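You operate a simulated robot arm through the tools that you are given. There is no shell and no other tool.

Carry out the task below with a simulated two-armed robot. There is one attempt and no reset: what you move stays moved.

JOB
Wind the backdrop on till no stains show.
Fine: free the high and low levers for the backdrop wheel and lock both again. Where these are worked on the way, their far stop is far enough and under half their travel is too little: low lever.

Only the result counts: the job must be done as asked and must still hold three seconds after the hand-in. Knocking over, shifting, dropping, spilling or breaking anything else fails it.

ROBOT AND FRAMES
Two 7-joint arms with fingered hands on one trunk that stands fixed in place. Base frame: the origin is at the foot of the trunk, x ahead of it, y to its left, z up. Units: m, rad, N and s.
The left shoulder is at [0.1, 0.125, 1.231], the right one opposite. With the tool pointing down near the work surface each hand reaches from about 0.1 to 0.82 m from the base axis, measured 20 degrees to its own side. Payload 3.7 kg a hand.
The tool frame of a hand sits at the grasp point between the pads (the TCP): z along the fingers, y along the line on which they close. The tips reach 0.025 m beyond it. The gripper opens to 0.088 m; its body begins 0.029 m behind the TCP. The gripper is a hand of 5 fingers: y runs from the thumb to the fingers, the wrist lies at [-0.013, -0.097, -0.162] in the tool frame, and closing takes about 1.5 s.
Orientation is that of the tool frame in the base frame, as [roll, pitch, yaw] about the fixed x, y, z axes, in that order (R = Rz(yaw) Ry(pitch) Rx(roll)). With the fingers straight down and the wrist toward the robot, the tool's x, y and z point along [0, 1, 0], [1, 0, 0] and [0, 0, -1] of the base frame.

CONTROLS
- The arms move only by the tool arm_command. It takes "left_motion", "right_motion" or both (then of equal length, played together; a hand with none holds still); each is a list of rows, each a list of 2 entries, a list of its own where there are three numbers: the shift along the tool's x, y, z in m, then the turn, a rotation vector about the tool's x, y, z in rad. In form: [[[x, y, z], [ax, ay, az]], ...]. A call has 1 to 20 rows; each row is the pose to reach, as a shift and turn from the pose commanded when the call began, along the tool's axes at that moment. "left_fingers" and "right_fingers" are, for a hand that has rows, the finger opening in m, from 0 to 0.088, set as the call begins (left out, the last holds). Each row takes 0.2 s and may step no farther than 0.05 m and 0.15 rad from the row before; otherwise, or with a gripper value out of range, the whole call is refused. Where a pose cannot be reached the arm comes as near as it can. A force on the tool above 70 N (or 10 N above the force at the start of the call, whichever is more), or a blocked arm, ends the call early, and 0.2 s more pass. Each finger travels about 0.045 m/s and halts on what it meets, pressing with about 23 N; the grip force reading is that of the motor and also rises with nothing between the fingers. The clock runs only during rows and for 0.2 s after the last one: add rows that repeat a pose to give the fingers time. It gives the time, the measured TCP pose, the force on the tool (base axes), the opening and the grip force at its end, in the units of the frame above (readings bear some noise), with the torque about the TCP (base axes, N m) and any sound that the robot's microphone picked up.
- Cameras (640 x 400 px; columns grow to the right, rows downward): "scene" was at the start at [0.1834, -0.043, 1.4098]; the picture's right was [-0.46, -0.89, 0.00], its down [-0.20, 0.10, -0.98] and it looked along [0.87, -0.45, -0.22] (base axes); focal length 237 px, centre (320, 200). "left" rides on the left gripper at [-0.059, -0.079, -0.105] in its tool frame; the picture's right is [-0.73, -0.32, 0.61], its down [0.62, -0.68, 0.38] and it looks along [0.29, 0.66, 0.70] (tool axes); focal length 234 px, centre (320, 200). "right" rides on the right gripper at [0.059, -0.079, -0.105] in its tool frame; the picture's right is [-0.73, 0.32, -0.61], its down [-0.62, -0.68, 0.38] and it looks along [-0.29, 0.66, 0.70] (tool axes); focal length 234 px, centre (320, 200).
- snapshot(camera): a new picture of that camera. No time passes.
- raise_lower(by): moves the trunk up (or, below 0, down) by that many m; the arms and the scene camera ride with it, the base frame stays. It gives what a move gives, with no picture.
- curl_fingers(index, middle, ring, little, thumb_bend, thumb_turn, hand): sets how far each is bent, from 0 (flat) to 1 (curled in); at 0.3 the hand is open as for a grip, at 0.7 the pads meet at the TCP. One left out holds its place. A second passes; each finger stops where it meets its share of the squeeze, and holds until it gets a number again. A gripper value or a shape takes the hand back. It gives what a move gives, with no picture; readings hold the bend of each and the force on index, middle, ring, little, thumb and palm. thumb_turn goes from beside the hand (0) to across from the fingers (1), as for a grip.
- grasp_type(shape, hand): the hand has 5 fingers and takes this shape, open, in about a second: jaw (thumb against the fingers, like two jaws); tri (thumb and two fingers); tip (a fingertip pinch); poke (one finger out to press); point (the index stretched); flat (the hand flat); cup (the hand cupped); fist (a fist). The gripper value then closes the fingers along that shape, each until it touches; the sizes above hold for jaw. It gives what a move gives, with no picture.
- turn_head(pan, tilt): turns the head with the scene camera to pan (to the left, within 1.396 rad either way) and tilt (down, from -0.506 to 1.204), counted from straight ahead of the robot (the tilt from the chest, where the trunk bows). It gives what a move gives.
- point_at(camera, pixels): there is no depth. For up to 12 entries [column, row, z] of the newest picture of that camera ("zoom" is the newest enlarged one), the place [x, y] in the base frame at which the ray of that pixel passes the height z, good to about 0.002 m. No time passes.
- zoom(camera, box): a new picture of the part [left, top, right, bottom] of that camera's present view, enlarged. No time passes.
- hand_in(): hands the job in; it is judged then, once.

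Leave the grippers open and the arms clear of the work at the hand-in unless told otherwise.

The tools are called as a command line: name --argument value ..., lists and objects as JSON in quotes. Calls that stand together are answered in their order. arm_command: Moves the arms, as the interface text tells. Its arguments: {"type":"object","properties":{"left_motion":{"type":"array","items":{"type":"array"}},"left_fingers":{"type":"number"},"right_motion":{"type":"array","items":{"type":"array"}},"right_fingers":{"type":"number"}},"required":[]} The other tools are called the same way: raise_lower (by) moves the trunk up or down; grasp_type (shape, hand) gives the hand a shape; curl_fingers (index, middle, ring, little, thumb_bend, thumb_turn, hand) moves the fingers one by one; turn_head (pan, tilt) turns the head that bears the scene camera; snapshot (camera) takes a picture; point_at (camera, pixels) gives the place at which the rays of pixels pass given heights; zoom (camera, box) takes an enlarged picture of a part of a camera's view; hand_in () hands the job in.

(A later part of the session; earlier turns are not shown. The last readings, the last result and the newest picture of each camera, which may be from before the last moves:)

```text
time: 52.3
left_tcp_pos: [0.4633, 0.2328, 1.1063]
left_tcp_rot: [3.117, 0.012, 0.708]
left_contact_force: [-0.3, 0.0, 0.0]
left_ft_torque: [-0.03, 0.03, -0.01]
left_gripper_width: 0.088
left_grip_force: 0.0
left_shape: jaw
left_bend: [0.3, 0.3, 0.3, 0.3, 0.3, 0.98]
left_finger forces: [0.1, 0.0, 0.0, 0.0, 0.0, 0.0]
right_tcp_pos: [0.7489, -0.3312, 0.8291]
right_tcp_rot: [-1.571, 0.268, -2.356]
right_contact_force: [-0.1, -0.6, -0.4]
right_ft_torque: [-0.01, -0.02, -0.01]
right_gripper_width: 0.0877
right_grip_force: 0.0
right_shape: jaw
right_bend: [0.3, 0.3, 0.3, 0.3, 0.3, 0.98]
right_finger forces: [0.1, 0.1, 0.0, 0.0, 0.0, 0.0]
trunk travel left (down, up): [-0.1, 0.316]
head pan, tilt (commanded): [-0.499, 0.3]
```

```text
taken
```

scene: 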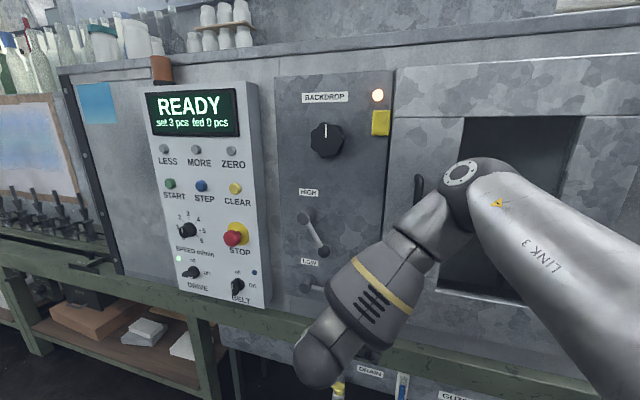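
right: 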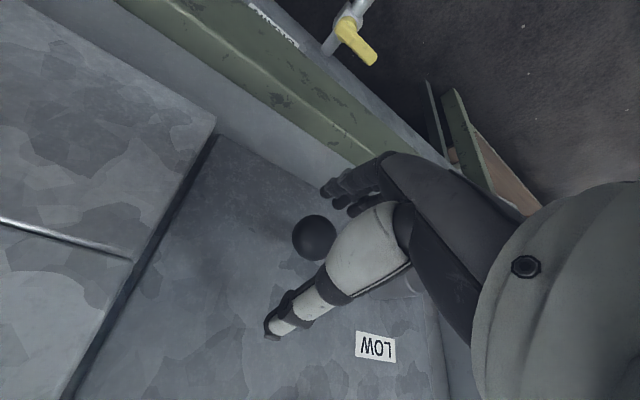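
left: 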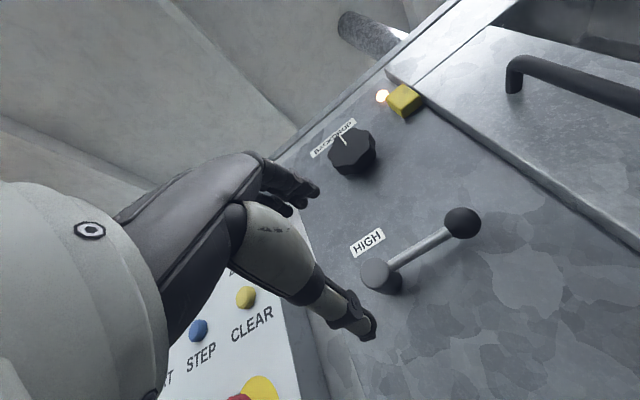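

The LOW ball is at (314,237), between thumb and fingers. Closing on it.

arm_command --right_motion '[[[0, 0, 0], [0, 0, 0]], [[0, 0, 0], [0, 0, 0]], [[0, 0, 0], [0, 0, 0]], [[0, 0, 0], [0, 0, 0]], [[0, 0, 0], [0, 0, 0]], [[0, 0, 0], [0, 0, 0]], [[0, 0, 0], [0, 0, 0]], [[0, 0, 0], [0, 0, 0]]]' --right_fingers 0.015

snapshot --camera "right"

```text
time: 54.1
left_tcp_pos: [0.4661, 0.2323, 1.1047]
left_tcp_rot: [3.119, 0.011, 0.711]
left_contact_force: [0.0, 0.5, -0.9]
left_ft_torque: [0.01, -0.01, -0.04]
left_gripper_width: 0.088
left_grip_force: 0.0
left_shape: jaw
left_bend: [0.3, 0.3, 0.3, 0.3, 0.3, 0.98]
left_finger forces: [0.1, 0.1, 0.0, 0.1, 0.0, 0.1]
right_tcp_pos: [0.749, -0.3314, 0.8267]
right_tcp_rot: [-1.574, 0.264, -2.356]
right_contact_force: [-3.2, 4.7, -11.3]
right_ft_torque: [0.2, 0.33, 0.1]
right_gripper_width: 0.0267
right_grip_force: 22.7
right_shape: jaw
right_bend: [0.73, 0.49, 0.48, 0.54, 0.77, 1.0]
right_finger forces: [15.1, 9.5, 3.6, 0.1, 16.1, 0.0]
trunk travel left (down, up): [-0.1, 0.316]
head pan, tilt (commanded): [-0.499, 0.3]
```

```text
taken
```

right: 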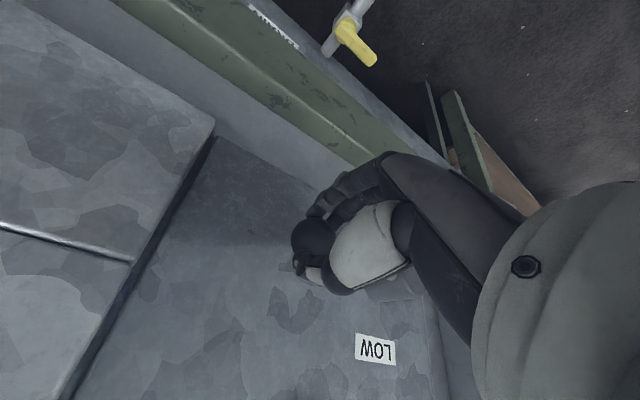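

The LOW ball is gripped. I'll test by moving 0.015 m down.

arm_command --right_motion '[[[0.0013, 0.0048, 0], [0, 0, 0]], [[0.0026, 0.0097, 0], [0, 0, 0]], [[0.004, 0.0145, 0], [0, 0, 0]], [[0.004, 0.0145, 0], [0, 0, 0]]]'

snapshot --camera "right"

```text
time: 55.1
left_tcp_pos: [0.4634, 0.2343, 1.1055]
left_tcp_rot: [3.118, 0.011, 0.711]
left_contact_force: [0.5, 0.3, 0.2]
left_ft_torque: [0.0, 0.02, 0.03]
left_gripper_width: 0.0878
left_grip_force: 0.0
left_shape: jaw
left_bend: [0.3, 0.3, 0.3, 0.3, 0.3, 0.98]
left_finger forces: [0.0, 0.0, 0.0, 0.0, 0.0, 0.1]
right_tcp_pos: [0.7504, -0.3312, 0.814]
right_tcp_rot: [-1.569, 0.267, -2.354]
right_contact_force: [-0.6, 7.7, 2.1]
right_ft_torque: [0.02, -0.09, 0.12]
right_gripper_width: 0.0267
right_grip_force: 22.6
right_shape: jaw
right_bend: [0.74, 0.5, 0.53, 0.54, 0.77, 1.0]
right_finger forces: [11.1, 8.0, 2.2, 0.1, 21.5, 0.0]
trunk travel left (down, up): [-0.1, 0.316]
head pan, tilt (commanded): [-0.499, 0.3]
```

```text
taken
```

right: 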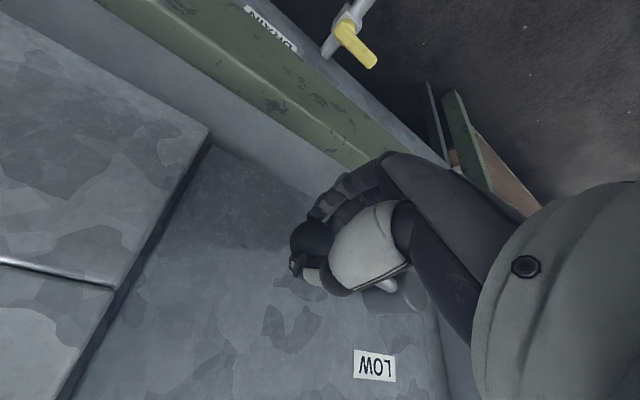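

It moves freely downward as well. I'll follow the arc, rolling the hand less this time to keep the fingers away from the rail.

arm_command --right_motion '[[[0.0008, 0.0135, 0], [0, 0, 0.09]], [[-0.0003, 0.0271, 0], [0, 0, 0.18]], [[-0.0033, 0.0403, 0], [0, 0, 0.27]], [[-0.0081, 0.053, 0], [0, 0, 0.36]]]'

snapshot --camera "right"

snapshot --camera "scene"

```text
time: 56.1
left_tcp_pos: [0.4635, 0.2324, 1.1059]
left_tcp_rot: [3.117, 0.012, 0.709]
left_contact_force: [-0.9, 0.4, 0.4]
left_ft_torque: [-0.01, 0.0, 0.0]
left_gripper_width: 0.0879
left_grip_force: 0.1
left_shape: jaw
left_bend: [0.3, 0.3, 0.3, 0.3, 0.3, 0.98]
left_finger forces: [0.0, 0.0, 0.0, 0.1, 0.1, 0.1]
right_tcp_pos: [0.7644, -0.3159, 0.7639]
right_tcp_rot: [-1.572, 0.628, -2.36]
right_contact_force: [-3.3, 1.8, 0.0]
right_ft_torque: [0.05, -0.07, -0.02]
right_gripper_width: 0.0269
right_grip_force: 23.6
right_shape: jaw
right_bend: [0.74, 0.52, 0.59, 0.54, 0.77, 0.97]
right_finger forces: [12.5, 6.8, 0.6, 0.1, 21.2, 0.1]
trunk travel left (down, up): [-0.1, 0.316]
head pan, tilt (commanded): [-0.499, 0.3]
```

```text
taken
```

right: 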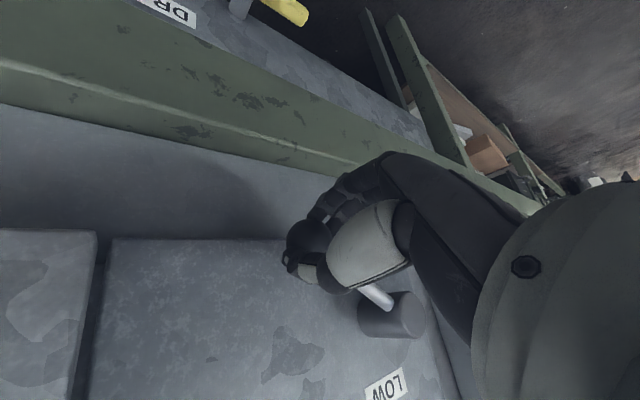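

```text
taken
```

scene: 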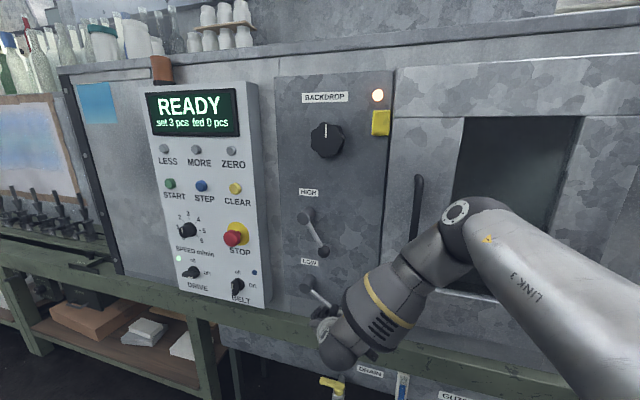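

Going well. I'll continue to the expected stop near 60°.

arm_command --right_motion '[[[-0.0019, 0.0135, 0], [0, 0, 0.09]], [[-0.0056, 0.0265, 0], [0, 0, 0.18]], [[-0.011, 0.0389, 0], [0, 0, 0.27]]]'

snapshot --camera "right"

zoom --camera "scene" --box '[260, 80, 410, 340]'

```text
time: 56.9
left_tcp_pos: [0.4642, 0.2319, 1.1062]
left_tcp_rot: [3.12, 0.011, 0.709]
left_contact_force: [0.1, 0.1, 0.1]
left_ft_torque: [0.01, -0.01, 0.04]
left_gripper_width: 0.0878
left_grip_force: 0.0
left_shape: jaw
left_bend: [0.3, 0.3, 0.3, 0.3, 0.3, 0.98]
left_finger forces: [0.0, 0.1, 0.1, 0.0, 0.0, 0.0]
right_tcp_pos: [0.7867, -0.2955, 0.7385]
right_tcp_rot: [-1.576, 0.897, -2.361]
right_contact_force: [-5.3, -2.4, -7.1]
right_ft_torque: [0.12, 0.05, -0.09]
right_gripper_width: 0.0261
right_grip_force: 22.6
right_shape: jaw
right_bend: [0.74, 0.53, 0.59, 0.54, 0.77, 0.95]
right_finger forces: [14.5, 5.0, 0.1, 0.0, 22.1, 0.1]
trunk travel left (down, up): [-0.1, 0.316]
head pan, tilt (commanded): [-0.499, 0.3]
```

```text
taken
```

right: 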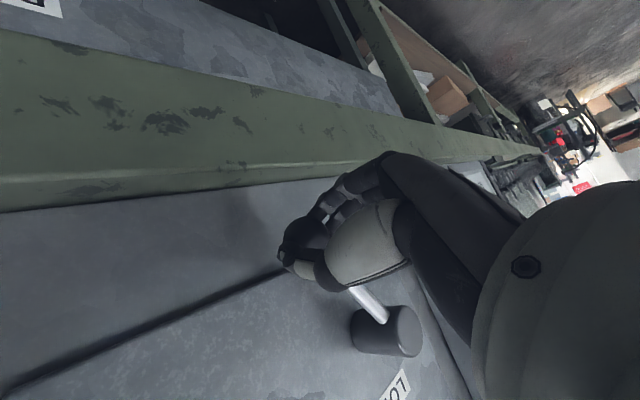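

```text
1.54 times, centred on (335, 210) of scene
```

zoom: 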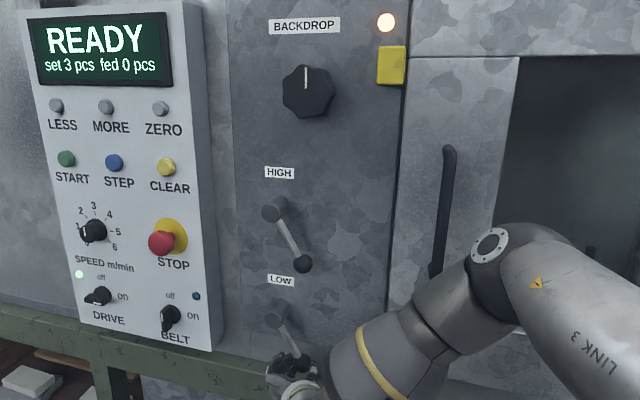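

No stop felt yet on LOW (about 9 N). I'll go one step further.

arm_command --right_motion '[[[-0.0019, 0.0065, 0], [0, 0, 0.05]], [[-0.0039, 0.013, 0], [0, 0, 0.09]]]'

zoom --camera "scene" --box '[260, 80, 410, 340]'

```text
time: 57.5
left_tcp_pos: [0.4617, 0.2308, 1.1074]
left_tcp_rot: [3.118, 0.01, 0.711]
left_contact_force: [0.8, 0.0, -0.9]
left_ft_torque: [-0.01, 0.0, -0.02]
left_gripper_width: 0.0881
left_grip_force: 0.2
left_shape: jaw
left_bend: [0.3, 0.3, 0.3, 0.3, 0.3, 0.98]
left_finger forces: [0.1, 0.0, 0.0, 0.0, 0.0, 0.1]
right_tcp_pos: [0.7937, -0.2887, 0.7331]
right_tcp_rot: [-1.572, 0.984, -2.361]
right_contact_force: [-28.2, -10.7, -1.7]
right_ft_torque: [-0.1, 0.13, -0.79]
right_gripper_width: 0.0271
right_grip_force: 23.6
right_shape: jaw
right_bend: [0.74, 0.58, 0.59, 0.54, 0.74, 0.94]
right_finger forces: [7.1, 0.2, 0.0, 0.0, 32.8, 0.0]
trunk travel left (down, up): [-0.1, 0.316]
head pan, tilt (commanded): [-0.499, 0.3]
```

```text
1.54 times, centred on (335, 210) of scene
```

zoom: 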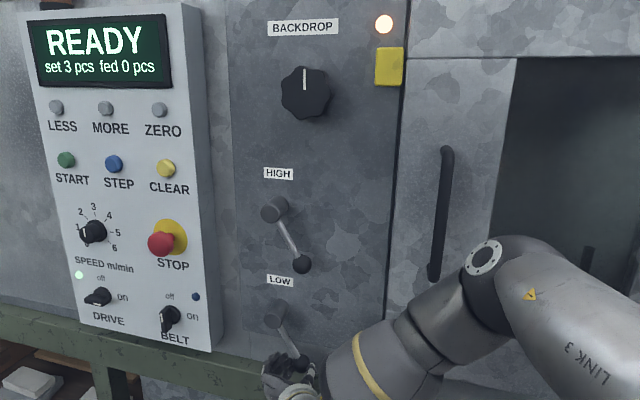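

The LOW lever is at its stop (30 N). I'll ease off, open the fingers, and back out.

arm_command --right_motion '[[[0.002, -0.006, 0], [0, 0, 0]], [[0.003, -0.009, 0], [0, 0, 0]], [[0.003, -0.009, 0], [0, 0, 0]], [[0.003, -0.009, 0], [0, 0, 0]], [[0.003, -0.009, 0], [0, 0, 0]], [[0.003, -0.009, 0], [0, 0, 0]], [[0.003, -0.009, 0], [0, 0, 0]], [[0.003, -0.009, 0], [0, 0, 0]], [[0.003, -0.009, -0.03], [0, 0, 0]], [[0.003, -0.009, -0.06], [0, 0, 0]], [[0.003, -0.009, -0.1], [0, 0, 0]]]' --right_fingers 0.088

snapshot --camera "scene"

snapshot --camera "right"

```text
time: 59.9
left_tcp_pos: [0.4637, 0.2331, 1.1063]
left_tcp_rot: [3.117, 0.011, 0.709]
left_contact_force: [-0.4, -0.2, 0.0]
left_ft_torque: [0.01, 0.01, 0.01]
left_gripper_width: 0.0879
left_grip_force: 0.1
left_shape: jaw
left_bend: [0.3, 0.3, 0.3, 0.3, 0.3, 0.98]
left_finger forces: [0.1, 0.1, 0.0, 0.0, 0.0, 0.0]
right_tcp_pos: [0.7191, -0.2207, 0.7364]
right_tcp_rot: [-1.572, 0.987, -2.357]
right_contact_force: [0.1, 0.2, -0.4]
right_ft_torque: [-0.05, -0.02, -0.02]
right_gripper_width: 0.0875
right_grip_force: 0.1
right_shape: jaw
right_bend: [0.3, 0.3, 0.3, 0.3, 0.3, 0.98]
right_finger forces: [0.0, 0.0, 0.1, 0.0, 0.0, 0.1]
trunk travel left (down, up): [-0.1, 0.316]
head pan, tilt (commanded): [-0.499, 0.3]
```

```text
taken
```

scene: 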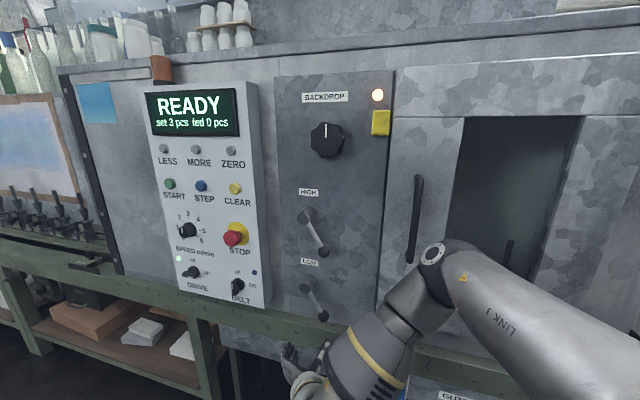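

```text
taken
```

right: 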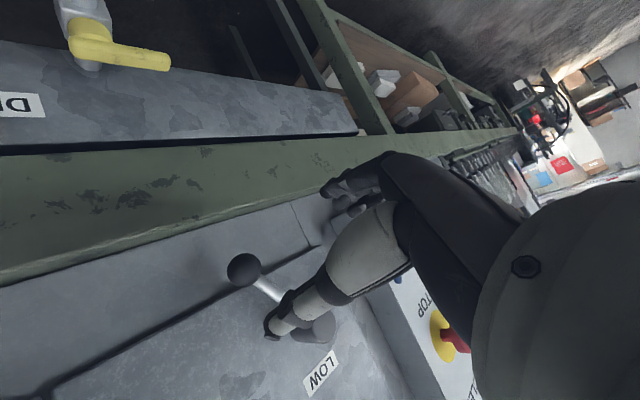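

Both levers are freed and stay down. Next I'll raise the right hand to about 0.14 m in front of the BACKDROP knob.

arm_command --right_motion '[[[-0.0354, -0.0237, -0.0017], [0, 0, -0.035]], [[-0.0708, -0.0474, -0.0033], [0, 0, -0.07]], [[-0.1062, -0.0711, -0.005], [0, 0, -0.106]], [[-0.1416, -0.0948, -0.0066], [0, 0, -0.141]], [[-0.177, -0.1185, -0.0083], [0, 0, -0.176]], [[-0.2123, -0.1423, -0.0099], [0, 0, -0.211]], [[-0.2477, -0.166, -0.0116], [0, 0, -0.246]], [[-0.2831, -0.1897, -0.0132], [0, 0, -0.281]], [[-0.3185, -0.2134, -0.0149], [0, 0, -0.317]], [[-0.3539, -0.2371, -0.0165], [0, 0, -0.352]], [[-0.3893, -0.2608, -0.0182], [0, 0, -0.387]]]'

snapshot --camera "right"

snapshot --camera "scene"

```text
time: 62.3
left_tcp_pos: [0.4634, 0.2336, 1.1064]
left_tcp_rot: [3.12, 0.009, 0.71]
left_contact_force: [0.6, 0.5, 0.7]
left_ft_torque: [-0.03, 0.01, 0.0]
left_gripper_width: 0.0879
left_grip_force: 0.0
left_shape: jaw
left_bend: [0.3, 0.3, 0.3, 0.3, 0.3, 0.98]
left_finger forces: [0.1, 0.0, 0.1, 0.0, 0.0, 0.0]
right_tcp_pos: [0.702, -0.2097, 1.2059]
right_tcp_rot: [-1.571, 0.597, -2.356]
right_contact_force: [0.6, -0.2, 0.3]
right_ft_torque: [0.01, 0.03, -0.04]
right_gripper_width: 0.0876
right_grip_force: 0.1
right_shape: jaw
right_bend: [0.3, 0.3, 0.3, 0.3, 0.3, 0.98]
right_finger forces: [0.0, 0.0, 0.1, 0.0, 0.0, 0.0]
trunk travel left (down, up): [-0.1, 0.316]
head pan, tilt (commanded): [-0.499, 0.3]
```

```text
taken
```

right: 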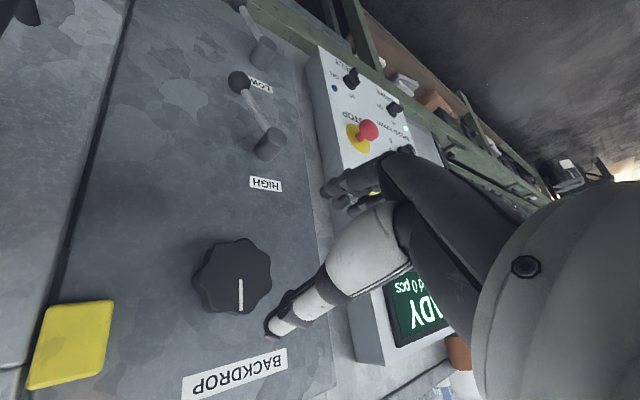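

```text
taken
```

scene: 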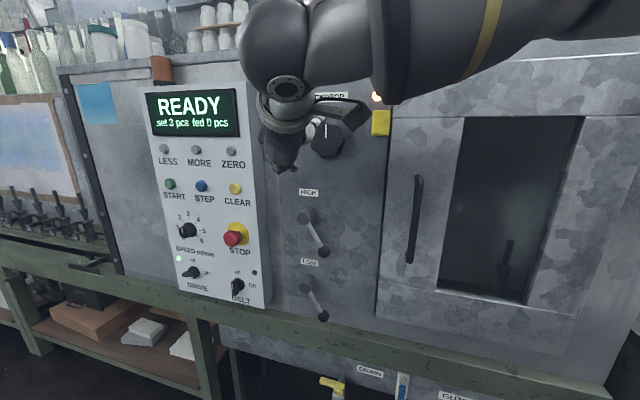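

I'll zoom in on the knob in the right camera to center precisely.

zoom --camera "right" --box '[170, 220, 300, 330]'

```text
3.64 times, centred on (235, 275) of right
```

zoom: 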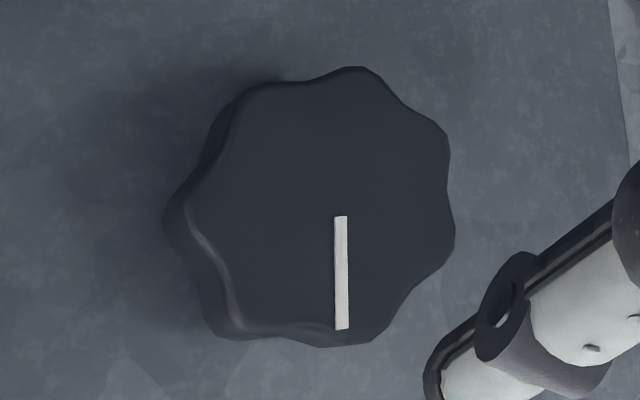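

Knob face is about 0.075 m across, so the jaw opening (0.088) is only just wider. I'll advance 0.05 m and re-measure to get its depth and centre precisely.

arm_command --right_motion '[[[0, 0, 0.025], [0, 0, 0]], [[0, 0, 0.05], [0, 0, 0]], [[0, 0, 0.05], [0, 0, 0]]]'

zoom --camera "right" --box '[180, 180, 340, 330]'

zoom --camera "scene" --box '[240, 60, 400, 200]'

```text
time: 63.1
left_tcp_pos: [0.4637, 0.2319, 1.1057]
left_tcp_rot: [3.117, 0.009, 0.71]
left_contact_force: [0.0, 0.2, 0.4]
left_ft_torque: [-0.02, -0.01, -0.02]
left_gripper_width: 0.0878
left_grip_force: 0.2
left_shape: jaw
left_bend: [0.3, 0.3, 0.3, 0.3, 0.3, 0.98]
left_finger forces: [0.0, 0.0, 0.1, 0.1, 0.0, 0.0]
right_tcp_pos: [0.7397, -0.2455, 1.2048]
right_tcp_rot: [-1.57, 0.602, -2.355]
right_contact_force: [0.6, 0.6, 0.6]
right_ft_torque: [-0.04, -0.02, -0.02]
right_gripper_width: 0.0877
right_grip_force: 0.0
right_shape: jaw
right_bend: [0.3, 0.3, 0.3, 0.3, 0.3, 0.98]
right_finger forces: [0.1, 0.0, 0.0, 0.0, 0.0, 0.1]
trunk travel left (down, up): [-0.1, 0.316]
head pan, tilt (commanded): [-0.499, 0.3]
```

```text
2.67 times, centred on (260, 255) of right
```

zoom: 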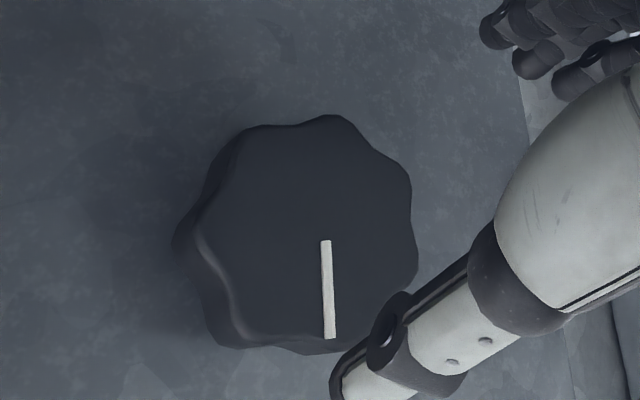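

```text
2.86 times, centred on (320, 130) of scene
```

zoom: 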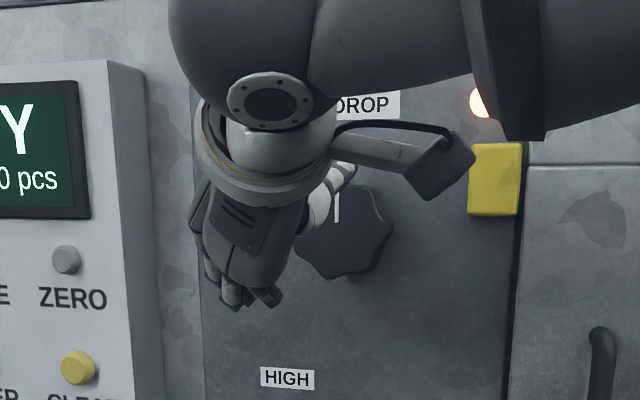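

The knob's mark line shows its centre lies on the hand's axis (within about 2 mm). Before gripping I'll look at the backdrop sheet to record its starting state.

turn_head --pan -0.1 --tilt 0.25

snapshot --camera "scene"

zoom --camera "scene" --box '[60, 60, 260, 230]'

```text
time: 64.0
left_tcp_pos: [0.4632, 0.2325, 1.1054]
left_tcp_rot: [3.117, 0.011, 0.71]
left_contact_force: [0.4, 0.5, 0.2]
left_ft_torque: [0.02, -0.01, -0.02]
left_gripper_width: 0.0878
left_grip_force: 0.2
left_shape: jaw
left_bend: [0.3, 0.3, 0.3, 0.3, 0.3, 0.98]
left_finger forces: [0.1, 0.0, 0.0, 0.0, 0.0, 0.0]
right_tcp_pos: [0.74, -0.2463, 1.2046]
right_tcp_rot: [-1.571, 0.6, -2.353]
right_contact_force: [0.0, -0.6, 0.6]
right_ft_torque: [0.04, 0.0, 0.03]
right_gripper_width: 0.088
right_grip_force: 0.0
right_shape: jaw
right_bend: [0.3, 0.3, 0.3, 0.3, 0.3, 0.98]
right_finger forces: [0.0, 0.1, 0.1, 0.0, 0.0, 0.1]
trunk travel left (down, up): [-0.1, 0.316]
head pan, tilt (commanded): [-0.099, 0.25]
```

```text
taken
```

scene: 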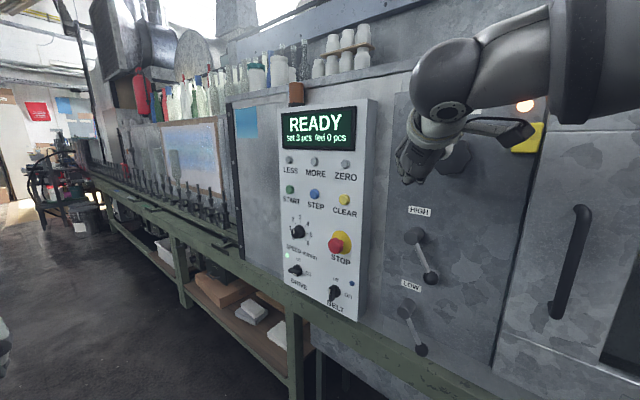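

```text
2.35 times, centred on (160, 145) of scene
```

zoom: 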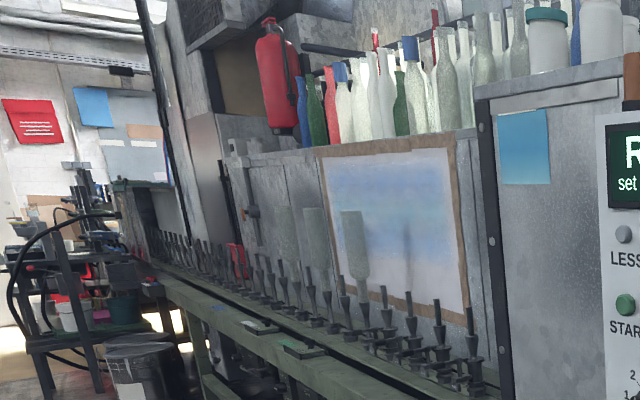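

The framed sheet shows blue overspray stains, so that is the backdrop. Now I'll open the right-hand fingers wider than the jaw default to clear the knob.

curl_fingers --hand "right" --index 0.2 --middle 0.2 --ring 0.2 --little 0.2 --thumb_bend 0.2

arm_command --right_motion '[[[0, 0, 0.025], [0, 0, 0]], [[0, 0, 0.05], [0, 0, 0]], [[0, 0, 0.065], [0, 0, 0]], [[0, 0, 0.065], [0, 0, 0]]]'

snapshot --camera "right"

snapshot --camera "scene"

```text
time: 65.0
left_tcp_pos: [0.4644, 0.2323, 1.1065]
left_tcp_rot: [3.117, 0.011, 0.711]
left_contact_force: [0.3, -0.6, -0.9]
left_ft_torque: [0.02, 0.04, 0.02]
left_gripper_width: 0.0879
left_grip_force: 0.0
left_shape: jaw
left_bend: [0.3, 0.3, 0.3, 0.3, 0.3, 0.98]
left_finger forces: [0.1, 0.0, 0.0, 0.0, 0.0, 0.0]
right_tcp_pos: [0.7406, -0.2448, 1.2057]
right_tcp_rot: [-1.571, 0.6, -2.356]
right_contact_force: [0.5, -0.4, -0.1]
right_ft_torque: [0.0, 0.0, 0.0]
right_gripper_width: 0.1033
right_grip_force: 0.0
right_shape: fingers
right_bend: [0.2, 0.2, 0.2, 0.2, 0.2, 0.98]
right_finger forces: [0.0, 0.1, 0.0, 0.0, 0.0, 0.0]
trunk travel left (down, up): [-0.1, 0.316]
head pan, tilt (commanded): [-0.099, 0.25]
```

```text
time: 66.0
left_tcp_pos: [0.4646, 0.2316, 1.1058]
left_tcp_rot: [3.118, 0.01, 0.71]
left_contact_force: [-0.6, 0.3, -0.6]
left_ft_torque: [0.0, -0.01, 0.0]
left_gripper_width: 0.0878
left_grip_force: 0.1
left_shape: jaw
left_bend: [0.3, 0.3, 0.3, 0.3, 0.3, 0.98]
left_finger forces: [0.1, 0.0, 0.1, 0.0, 0.0, 0.1]
right_tcp_pos: [0.7845, -0.29, 1.2062]
right_tcp_rot: [-1.571, 0.6, -2.354]
right_contact_force: [1.2, 0.4, -0.2]
right_ft_torque: [-0.01, -0.02, 0.0]
right_gripper_width: 0.1033
right_grip_force: 0.0
right_shape: fingers
right_bend: [0.2, 0.2, 0.2, 0.2, 0.2, 0.98]
right_finger forces: [0.0, 0.0, 0.1, 0.0, 0.1, 0.0]
trunk travel left (down, up): [-0.1, 0.316]
head pan, tilt (commanded): [-0.099, 0.25]
```

```text
taken
```

right: 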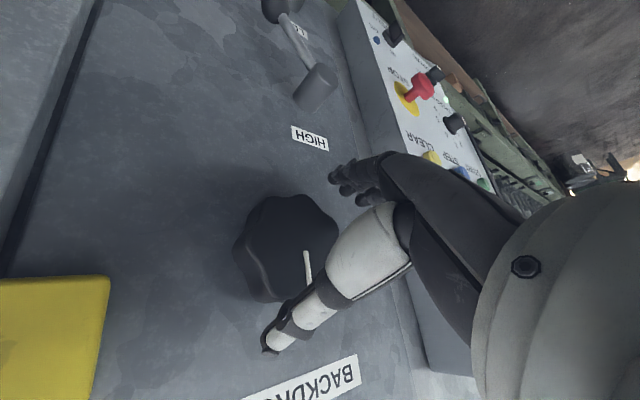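

```text
taken
```

scene: 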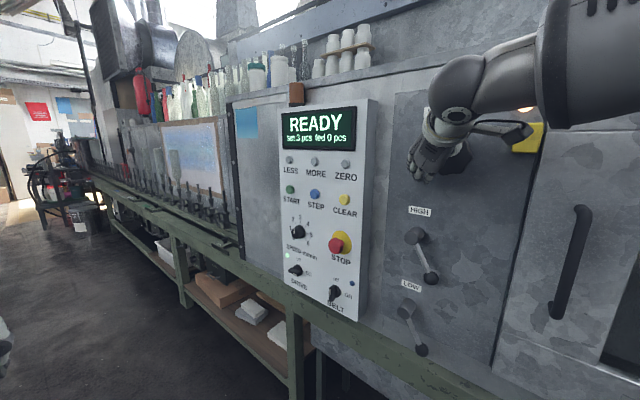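

No contact yet. The knob is between thumb and fingers in view, so I'll advance another 0.015 m and then close the jaw on it.

arm_command --right_motion '[[[0, 0, 0.008], [0, 0, 0]], [[0, 0, 0.015], [0, 0, 0]], [[0, 0, 0.015], [0, 0, 0]]]'

snapshot --camera "right"

```text
time: 66.8
left_tcp_pos: [0.4649, 0.2316, 1.1071]
left_tcp_rot: [3.118, 0.012, 0.71]
left_contact_force: [1.1, -0.1, -0.5]
left_ft_torque: [0.02, 0.01, 0.0]
left_gripper_width: 0.088
left_grip_force: 0.0
left_shape: jaw
left_bend: [0.3, 0.3, 0.3, 0.3, 0.3, 0.98]
left_finger forces: [0.0, 0.1, 0.0, 0.1, 0.0, 0.1]
right_tcp_pos: [0.7953, -0.3006, 1.2058]
right_tcp_rot: [-1.572, 0.602, -2.356]
right_contact_force: [0.1, 0.4, -1.0]
right_ft_torque: [0.04, -0.01, 0.01]
right_gripper_width: 0.1033
right_grip_force: 0.1
right_shape: fingers
right_bend: [0.2, 0.2, 0.2, 0.2, 0.2, 0.98]
right_finger forces: [0.1, 0.1, 0.0, 0.0, 0.0, 0.1]
trunk travel left (down, up): [-0.1, 0.316]
head pan, tilt (commanded): [-0.099, 0.25]
```

```text
taken
```

right: 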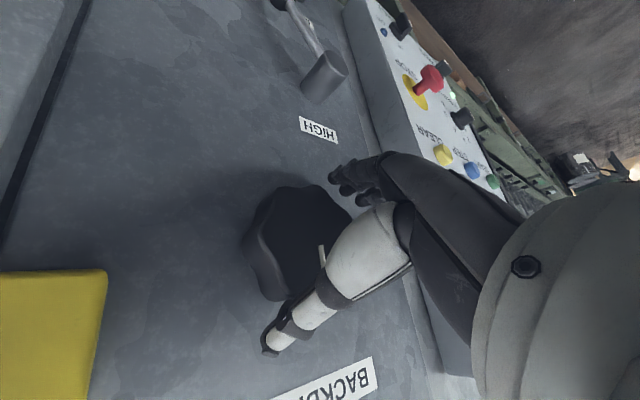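

Still no contact and the knob is centred. Closing the jaw onto the knob.

arm_command --right_motion '[[[0, 0, 0], [0, 0, 0]], [[0, 0, 0], [0, 0, 0]], [[0, 0, 0], [0, 0, 0]], [[0, 0, 0], [0, 0, 0]], [[0, 0, 0], [0, 0, 0]], [[0, 0, 0], [0, 0, 0]], [[0, 0, 0], [0, 0, 0]]]' --right_fingers 0.03

snapshot --camera "right"

```text
time: 68.3
left_tcp_pos: [0.4627, 0.232, 1.1068]
left_tcp_rot: [3.118, 0.012, 0.711]
left_contact_force: [0.3, -0.6, 0.0]
left_ft_torque: [0.01, 0.0, 0.01]
left_gripper_width: 0.0882
left_grip_force: 0.0
left_shape: jaw
left_bend: [0.3, 0.3, 0.3, 0.3, 0.3, 0.98]
left_finger forces: [0.1, 0.0, 0.0, 0.0, 0.1, 0.0]
right_tcp_pos: [0.796, -0.3019, 1.208]
right_tcp_rot: [-1.569, 0.602, -2.353]
right_contact_force: [0.0, -3.8, 4.7]
right_ft_torque: [-0.05, -0.09, -0.03]
right_gripper_width: 0.0635
right_grip_force: 23.1
right_shape: jaw
right_bend: [0.27, 0.38, 0.38, 0.43, 0.54, 0.99]
right_finger forces: [11.2, 5.5, 0.0, 0.0, 21.9, 0.0]
trunk travel left (down, up): [-0.1, 0.316]
head pan, tilt (commanded): [-0.099, 0.25]
```

```text
taken
```

right: 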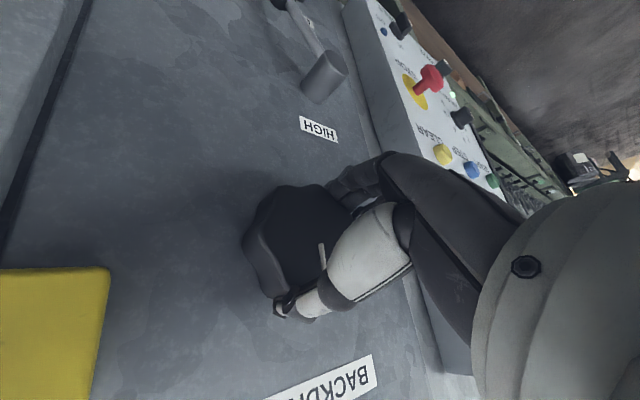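

The knob is gripped (thumb 22 N, index 11 N, middle 5.5 N). I'll try a small clockwise turn of 0.14 rad about the hand's axis and check force and torque.

arm_command --right_motion '[[[0, 0, 0], [0, 0, 0.07]], [[0, 0, 0], [0, 0, 0.14]]]'

snapshot --camera "right"

zoom --camera "scene" --box '[60, 60, 260, 230]'

zoom --camera "scene" --box '[380, 80, 560, 220]'

```text
time: 69.0
left_tcp_pos: [0.4622, 0.2321, 1.1076]
left_tcp_rot: [3.118, 0.011, 0.709]
left_contact_force: [0.4, 0.2, -0.7]
left_ft_torque: [0.0, -0.02, -0.03]
left_gripper_width: 0.088
left_grip_force: 0.1
left_shape: jaw
left_bend: [0.3, 0.3, 0.3, 0.3, 0.3, 0.98]
left_finger forces: [0.0, 0.0, 0.1, 0.0, 0.0, 0.0]
right_tcp_pos: [0.796, -0.3021, 1.2081]
right_tcp_rot: [-1.572, 0.74, -2.357]
right_contact_force: [-1.5, -4.1, 5.6]
right_ft_torque: [-0.13, -0.05, -0.07]
right_gripper_width: 0.0634
right_grip_force: 23.1
right_shape: jaw
right_bend: [0.27, 0.38, 0.38, 0.43, 0.54, 1.0]
right_finger forces: [10.8, 5.8, 0.0, 0.0, 23.9, 0.1]
trunk travel left (down, up): [-0.1, 0.316]
head pan, tilt (commanded): [-0.099, 0.25]
```

```text
taken
```

right: 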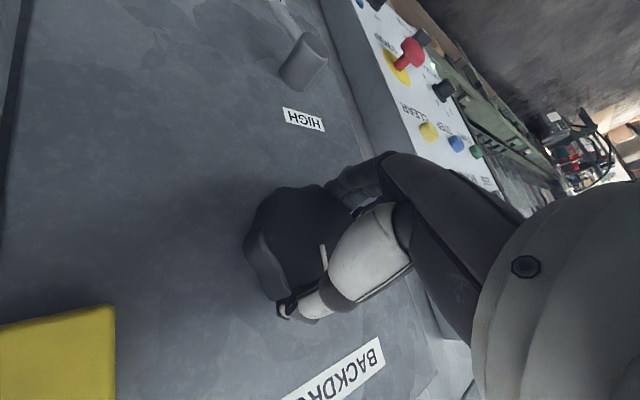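

```text
2.35 times, centred on (160, 145) of scene
```

zoom: 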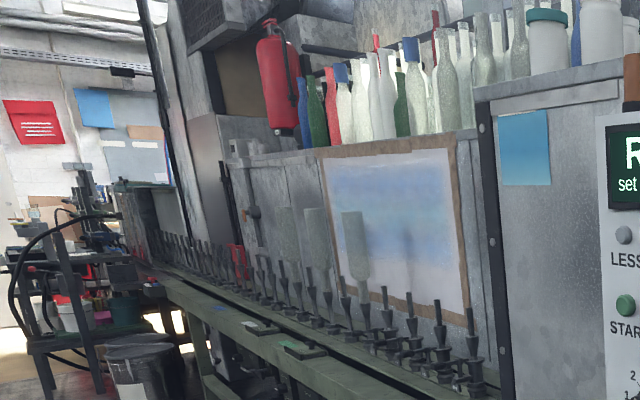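

```text
2.86 times, centred on (470, 150) of scene
```

zoom: 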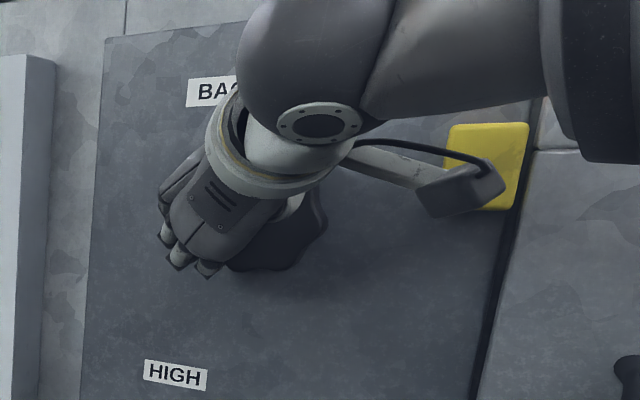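

The knob turns with the hand: the mark stays fixed in the hand's view while the label rotates. There's hardly any torque. I'll continue clockwise by 0.84 rad.

arm_command --right_motion '[[[0, 0, 0], [0, 0, 0.14]], [[0, 0, 0], [0, 0, 0.28]], [[0, 0, 0], [0, 0, 0.42]], [[0, 0, 0], [0, 0, 0.56]], [[0, 0, 0], [0, 0, 0.7]], [[0, 0, 0], [0, 0, 0.84]]]'

snapshot --camera "right"

zoom --camera "scene" --box '[60, 60, 260, 230]'

```text
time: 70.3
left_tcp_pos: [0.4613, 0.2308, 1.1073]
left_tcp_rot: [3.116, 0.009, 0.71]
left_contact_force: [0.3, -0.1, 0.8]
left_ft_torque: [0.0, 0.0, 0.0]
left_gripper_width: 0.088
left_grip_force: 0.1
left_shape: jaw
left_bend: [0.3, 0.3, 0.3, 0.3, 0.3, 0.98]
left_finger forces: [0.0, 0.0, 0.1, 0.0, 0.0, 0.1]
right_tcp_pos: [0.7954, -0.3025, 1.2068]
right_tcp_rot: [1.606, 1.557, 0.82]
right_contact_force: [-5.7, -7.6, 5.3]
right_ft_torque: [-0.09, 0.01, 0.05]
right_gripper_width: 0.0628
right_grip_force: 22.8
right_shape: jaw
right_bend: [0.28, 0.38, 0.38, 0.43, 0.53, 1.0]
right_finger forces: [10.0, 5.4, 0.0, 0.1, 26.2, 0.1]
trunk travel left (down, up): [-0.1, 0.316]
head pan, tilt (commanded): [-0.099, 0.25]
```

```text
taken
```

right: 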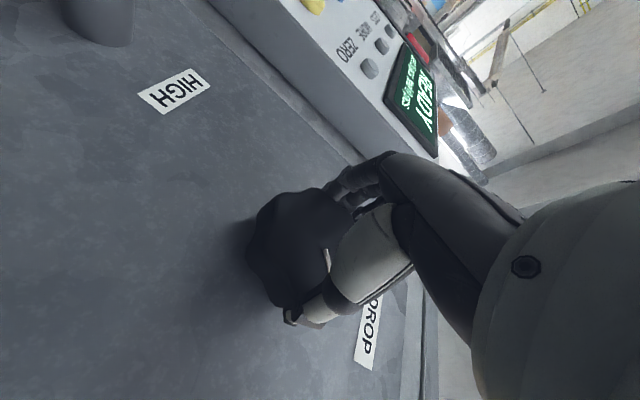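

```text
2.35 times, centred on (160, 145) of scene
```

zoom: 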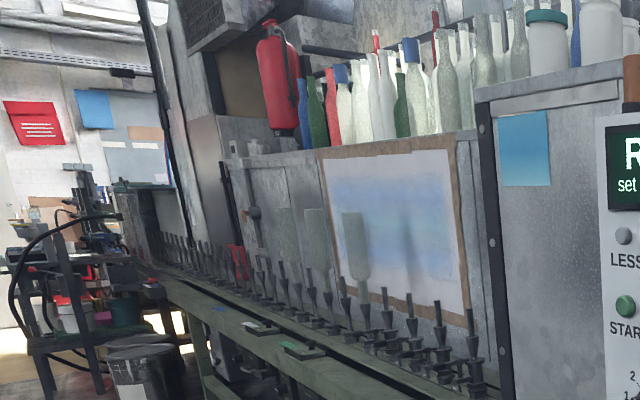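

The stain band has moved down a little and cleaner paper shows at the top. So clockwise winds it on, roughly 15 zoom pixels per radian. I'll continue clockwise another 0.98 rad.

arm_command --right_motion '[[[0, 0, 0], [0, 0, 0.14]], [[0, 0, 0], [0, 0, 0.28]], [[0, 0, 0], [0, 0, 0.42]], [[0, 0, 0], [0, 0, 0.56]], [[0, 0, 0], [0, 0, 0.7]], [[0, 0, 0], [0, 0, 0.84]], [[0, 0, 0], [0, 0, 0.98]]]'

snapshot --camera "right"

zoom --camera "scene" --box '[60, 60, 260, 230]'

```text
time: 72.0
left_tcp_pos: [0.4627, 0.2318, 1.1077]
left_tcp_rot: [3.118, 0.007, 0.712]
left_contact_force: [-0.6, -0.1, -0.3]
left_ft_torque: [-0.05, -0.02, -0.02]
left_gripper_width: 0.0876
left_grip_force: 0.0
left_shape: jaw
left_bend: [0.3, 0.3, 0.3, 0.3, 0.3, 0.98]
left_finger forces: [0.1, 0.0, 0.0, 0.0, 0.1, 0.1]
right_tcp_pos: [0.7941, -0.3045, 1.2061]
right_tcp_rot: [1.57, 0.577, 0.784]
right_contact_force: [-9.1, -9.5, 2.9]
right_ft_torque: [-0.19, -0.12, 0.01]
right_gripper_width: 0.0631
right_grip_force: 23.0
right_shape: jaw
right_bend: [0.28, 0.38, 0.39, 0.43, 0.53, 1.0]
right_finger forces: [10.4, 7.3, 1.6, 0.1, 25.9, 0.0]
trunk travel left (down, up): [-0.1, 0.316]
head pan, tilt (commanded): [-0.099, 0.25]
```

```text
taken
```

right: 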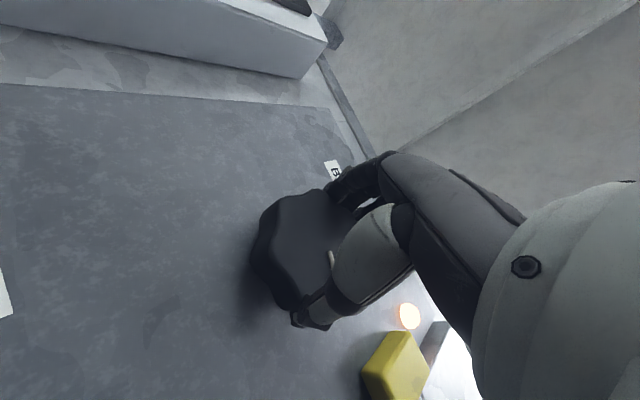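

```text
2.35 times, centred on (160, 145) of scene
```

zoom: 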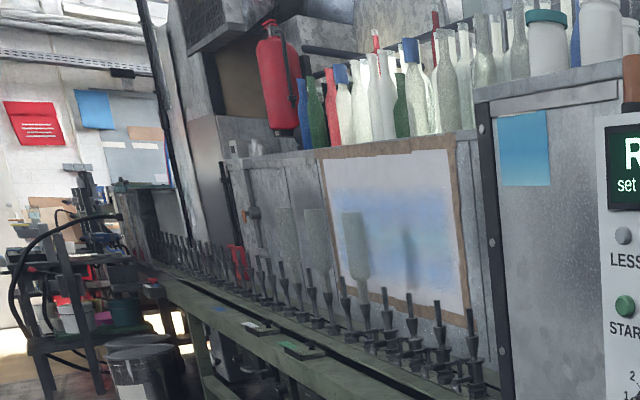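

The stains keep sliding down. No reach warnings, so I'll continue another 0.56 rad before re-gripping.

arm_command --right_motion '[[[0, 0, 0], [0, 0, 0.14]], [[0, 0, 0], [0, 0, 0.28]], [[0, 0, 0], [0, 0, 0.42]], [[0, 0, 0], [0, 0, 0.56]]]'

snapshot --camera "scene"

zoom --camera "scene" --box '[140, 90, 250, 230]'

```text
time: 73.0
left_tcp_pos: [0.4628, 0.2317, 1.1079]
left_tcp_rot: [3.118, 0.01, 0.71]
left_contact_force: [-0.5, -0.9, -0.2]
left_ft_torque: [0.01, 0.01, -0.01]
left_gripper_width: 0.088
left_grip_force: 0.1
left_shape: jaw
left_bend: [0.3, 0.3, 0.3, 0.3, 0.3, 0.98]
left_finger forces: [0.1, 0.0, 0.0, 0.0, 0.1, 0.1]
right_tcp_pos: [0.7937, -0.304, 1.2066]
right_tcp_rot: [1.571, 0.014, 0.785]
right_contact_force: [-9.8, -10.2, 1.9]
right_ft_torque: [-0.25, -0.17, -0.15]
right_gripper_width: 0.0637
right_grip_force: 22.7
right_shape: jaw
right_bend: [0.28, 0.37, 0.39, 0.43, 0.53, 1.0]
right_finger forces: [11.5, 8.0, 3.1, 0.0, 22.9, 0.1]
trunk travel left (down, up): [-0.1, 0.316]
head pan, tilt (commanded): [-0.099, 0.25]
```

```text
taken
```

scene: 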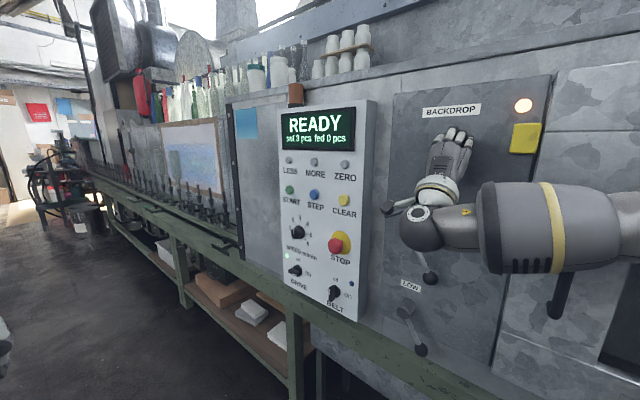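

```text
2.86 times, centred on (195, 160) of scene
```

zoom: 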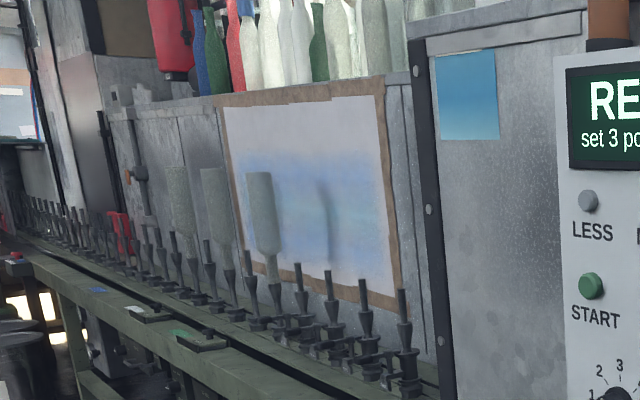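

The hand has now turned 2.5 rad with no slip and the stain has moved down about 50 zoom pixels. It needs about 7 rad more. I'll open the fingers, back off slightly, and roll back counter-clockwise for the next stroke.

curl_fingers --hand "right" --index 0.18 --middle 0.18 --ring 0.18 --little 0.18 --thumb_bend 0.18

arm_command --right_motion '[[[0, 0, -0.04], [0, 0, 0]], [[0, 0, -0.04], [0, 0, -0.1416]], [[0, 0, -0.04], [0, 0, -0.2832]], [[0, 0, -0.04], [0, 0, -0.4247]], [[0, 0, -0.04], [0, 0, -0.5663]], [[0, 0, -0.04], [0, 0, -0.7079]], [[0, 0, -0.04], [0, 0, -0.8495]], [[0, 0, -0.04], [0, 0, -0.9911]], [[0, 0, -0.04], [0, 0, -1.1326]], [[0, 0, -0.04], [0, 0, -1.2742]], [[0, 0, -0.04], [0, 0, -1.4158]], [[0, 0, -0.04], [0, 0, -1.5574]], [[0, 0, -0.04], [0, 0, -1.6989]], [[0, 0, -0.04], [0, 0, -1.8405]], [[0, 0, -0.04], [0, 0, -1.9821]], [[0, 0, -0.04], [0, 0, -2.1237]], [[0, 0, -0.04], [0, 0, -2.2653]], [[0, 0, -0.04], [0, 0, -2.4068]], [[0, 0, -0.04], [0, 0, -2.5484]], [[0, 0, -0.04], [0, 0, -2.69]]]'

snapshot --camera "right"

snapshot --camera "scene"

```text
time: 74.0
left_tcp_pos: [0.4646, 0.2326, 1.106]
left_tcp_rot: [3.117, 0.009, 0.708]
left_contact_force: [0.2, -0.1, 0.8]
left_ft_torque: [0.01, -0.01, -0.01]
left_gripper_width: 0.0879
left_grip_force: 0.1
left_shape: jaw
left_bend: [0.3, 0.3, 0.3, 0.3, 0.3, 0.98]
left_finger forces: [0.1, 0.0, 0.1, 0.0, 0.0, 0.0]
right_tcp_pos: [0.7964, -0.3011, 1.2054]
right_tcp_rot: [1.571, 0.02, 0.786]
right_contact_force: [0.7, 0.5, 0.3]
right_ft_torque: [-0.01, 0.03, 0.01]
right_gripper_width: 0.1064
right_grip_force: 0.1
right_shape: fingers
right_bend: [0.18, 0.18, 0.18, 0.18, 0.18, 1.0]
right_finger forces: [0.0, 0.0, 0.0, 0.0, 0.1, 0.1]
trunk travel left (down, up): [-0.1, 0.316]
head pan, tilt (commanded): [-0.099, 0.25]
```

```text
time: 78.2
left_tcp_pos: [0.4646, 0.2318, 1.1048]
left_tcp_rot: [3.117, 0.012, 0.711]
left_contact_force: [-0.2, 0.1, 0.3]
left_ft_torque: [0.04, -0.01, -0.03]
left_gripper_width: 0.0881
left_grip_force: 0.0
left_shape: jaw
left_bend: [0.3, 0.3, 0.3, 0.3, 0.3, 0.98]
left_finger forces: [0.0, 0.0, 0.1, 0.0, 0.1, 0.1]
right_tcp_pos: [0.7682, -0.273, 1.2049]
right_tcp_rot: [-1.573, 0.428, -2.357]
right_contact_force: [0.4, 0.3, -0.8]
right_ft_torque: [0.0, 0.01, 0.01]
right_gripper_width: 0.1065
right_grip_force: 0.1
right_shape: fingers
right_bend: [0.18, 0.18, 0.18, 0.18, 0.18, 1.0]
right_finger forces: [0.0, 0.0, 0.0, 0.0, 0.1, 0.0]
trunk travel left (down, up): [-0.1, 0.316]
head pan, tilt (commanded): [-0.099, 0.25]
```

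```text
taken
```

right: 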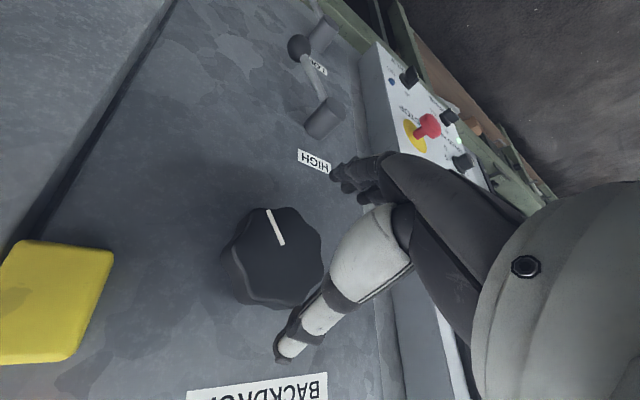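

```text
taken
```

scene: 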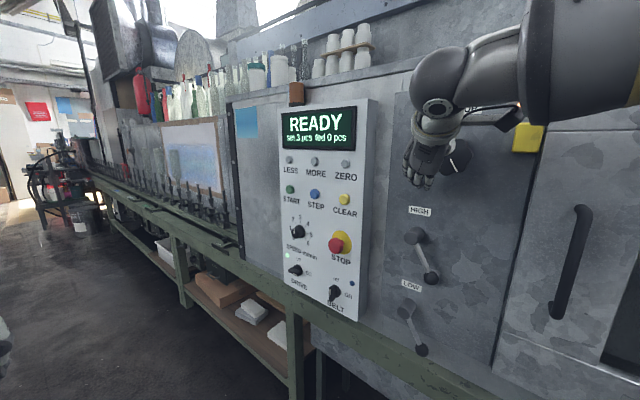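

The knob's mark has turned to point lower right and the hand is still on centre. I'll advance 0.04 m and grip again.

arm_command --right_motion '[[[0, 0, 0.02], [0, 0, 0]], [[0, 0, 0.04], [0, 0, 0]], [[0, 0, 0.04], [0, 0, 0]]]'

arm_command --right_motion '[[[0, 0, 0], [0, 0, 0]], [[0, 0, 0], [0, 0, 0]], [[0, 0, 0], [0, 0, 0]], [[0, 0, 0], [0, 0, 0]], [[0, 0, 0], [0, 0, 0]], [[0, 0, 0], [0, 0, 0]], [[0, 0, 0], [0, 0, 0]]]' --right_fingers 0.03

snapshot --camera "right"

```text
time: 79.0
left_tcp_pos: [0.4636, 0.2328, 1.1061]
left_tcp_rot: [3.116, 0.01, 0.709]
left_contact_force: [0.1, 1.0, 0.0]
left_ft_torque: [-0.03, 0.03, 0.0]
left_gripper_width: 0.0882
left_grip_force: 0.1
left_shape: jaw
left_bend: [0.3, 0.3, 0.3, 0.3, 0.3, 0.98]
left_finger forces: [0.0, 0.1, 0.1, 0.0, 0.0, 0.1]
right_tcp_pos: [0.795, -0.3009, 1.2049]
right_tcp_rot: [-1.572, 0.43, -2.355]
right_contact_force: [-0.5, 0.5, -0.6]
right_ft_torque: [0.0, 0.03, 0.01]
right_gripper_width: 0.1066
right_grip_force: 0.0
right_shape: fingers
right_bend: [0.18, 0.18, 0.18, 0.18, 0.18, 1.0]
right_finger forces: [0.0, 0.1, 0.1, 0.0, 0.0, 0.0]
trunk travel left (down, up): [-0.1, 0.316]
head pan, tilt (commanded): [-0.099, 0.25]
```

```text
time: 80.5
left_tcp_pos: [0.4641, 0.2321, 1.1061]
left_tcp_rot: [3.118, 0.009, 0.71]
left_contact_force: [0.5, -0.1, -0.2]
left_ft_torque: [0.01, -0.01, 0.03]
left_gripper_width: 0.088
left_grip_force: 0.0
left_shape: jaw
left_bend: [0.3, 0.3, 0.3, 0.3, 0.3, 0.98]
left_finger forces: [0.1, 0.1, 0.0, 0.0, 0.0, 0.1]
right_tcp_pos: [0.7966, -0.3013, 1.2058]
right_tcp_rot: [-1.57, 0.43, -2.356]
right_contact_force: [1.4, -2.0, 6.1]
right_ft_torque: [-0.07, -0.08, -0.03]
right_gripper_width: 0.0636
right_grip_force: 23.3
right_shape: jaw
right_bend: [0.28, 0.38, 0.39, 0.43, 0.54, 1.0]
right_finger forces: [10.7, 5.5, 0.0, 0.1, 22.4, 0.0]
trunk travel left (down, up): [-0.1, 0.316]
head pan, tilt (commanded): [-0.099, 0.25]
```

```text
taken
```

right: 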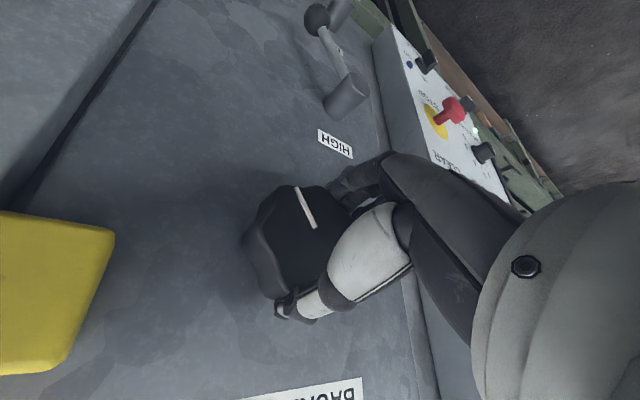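

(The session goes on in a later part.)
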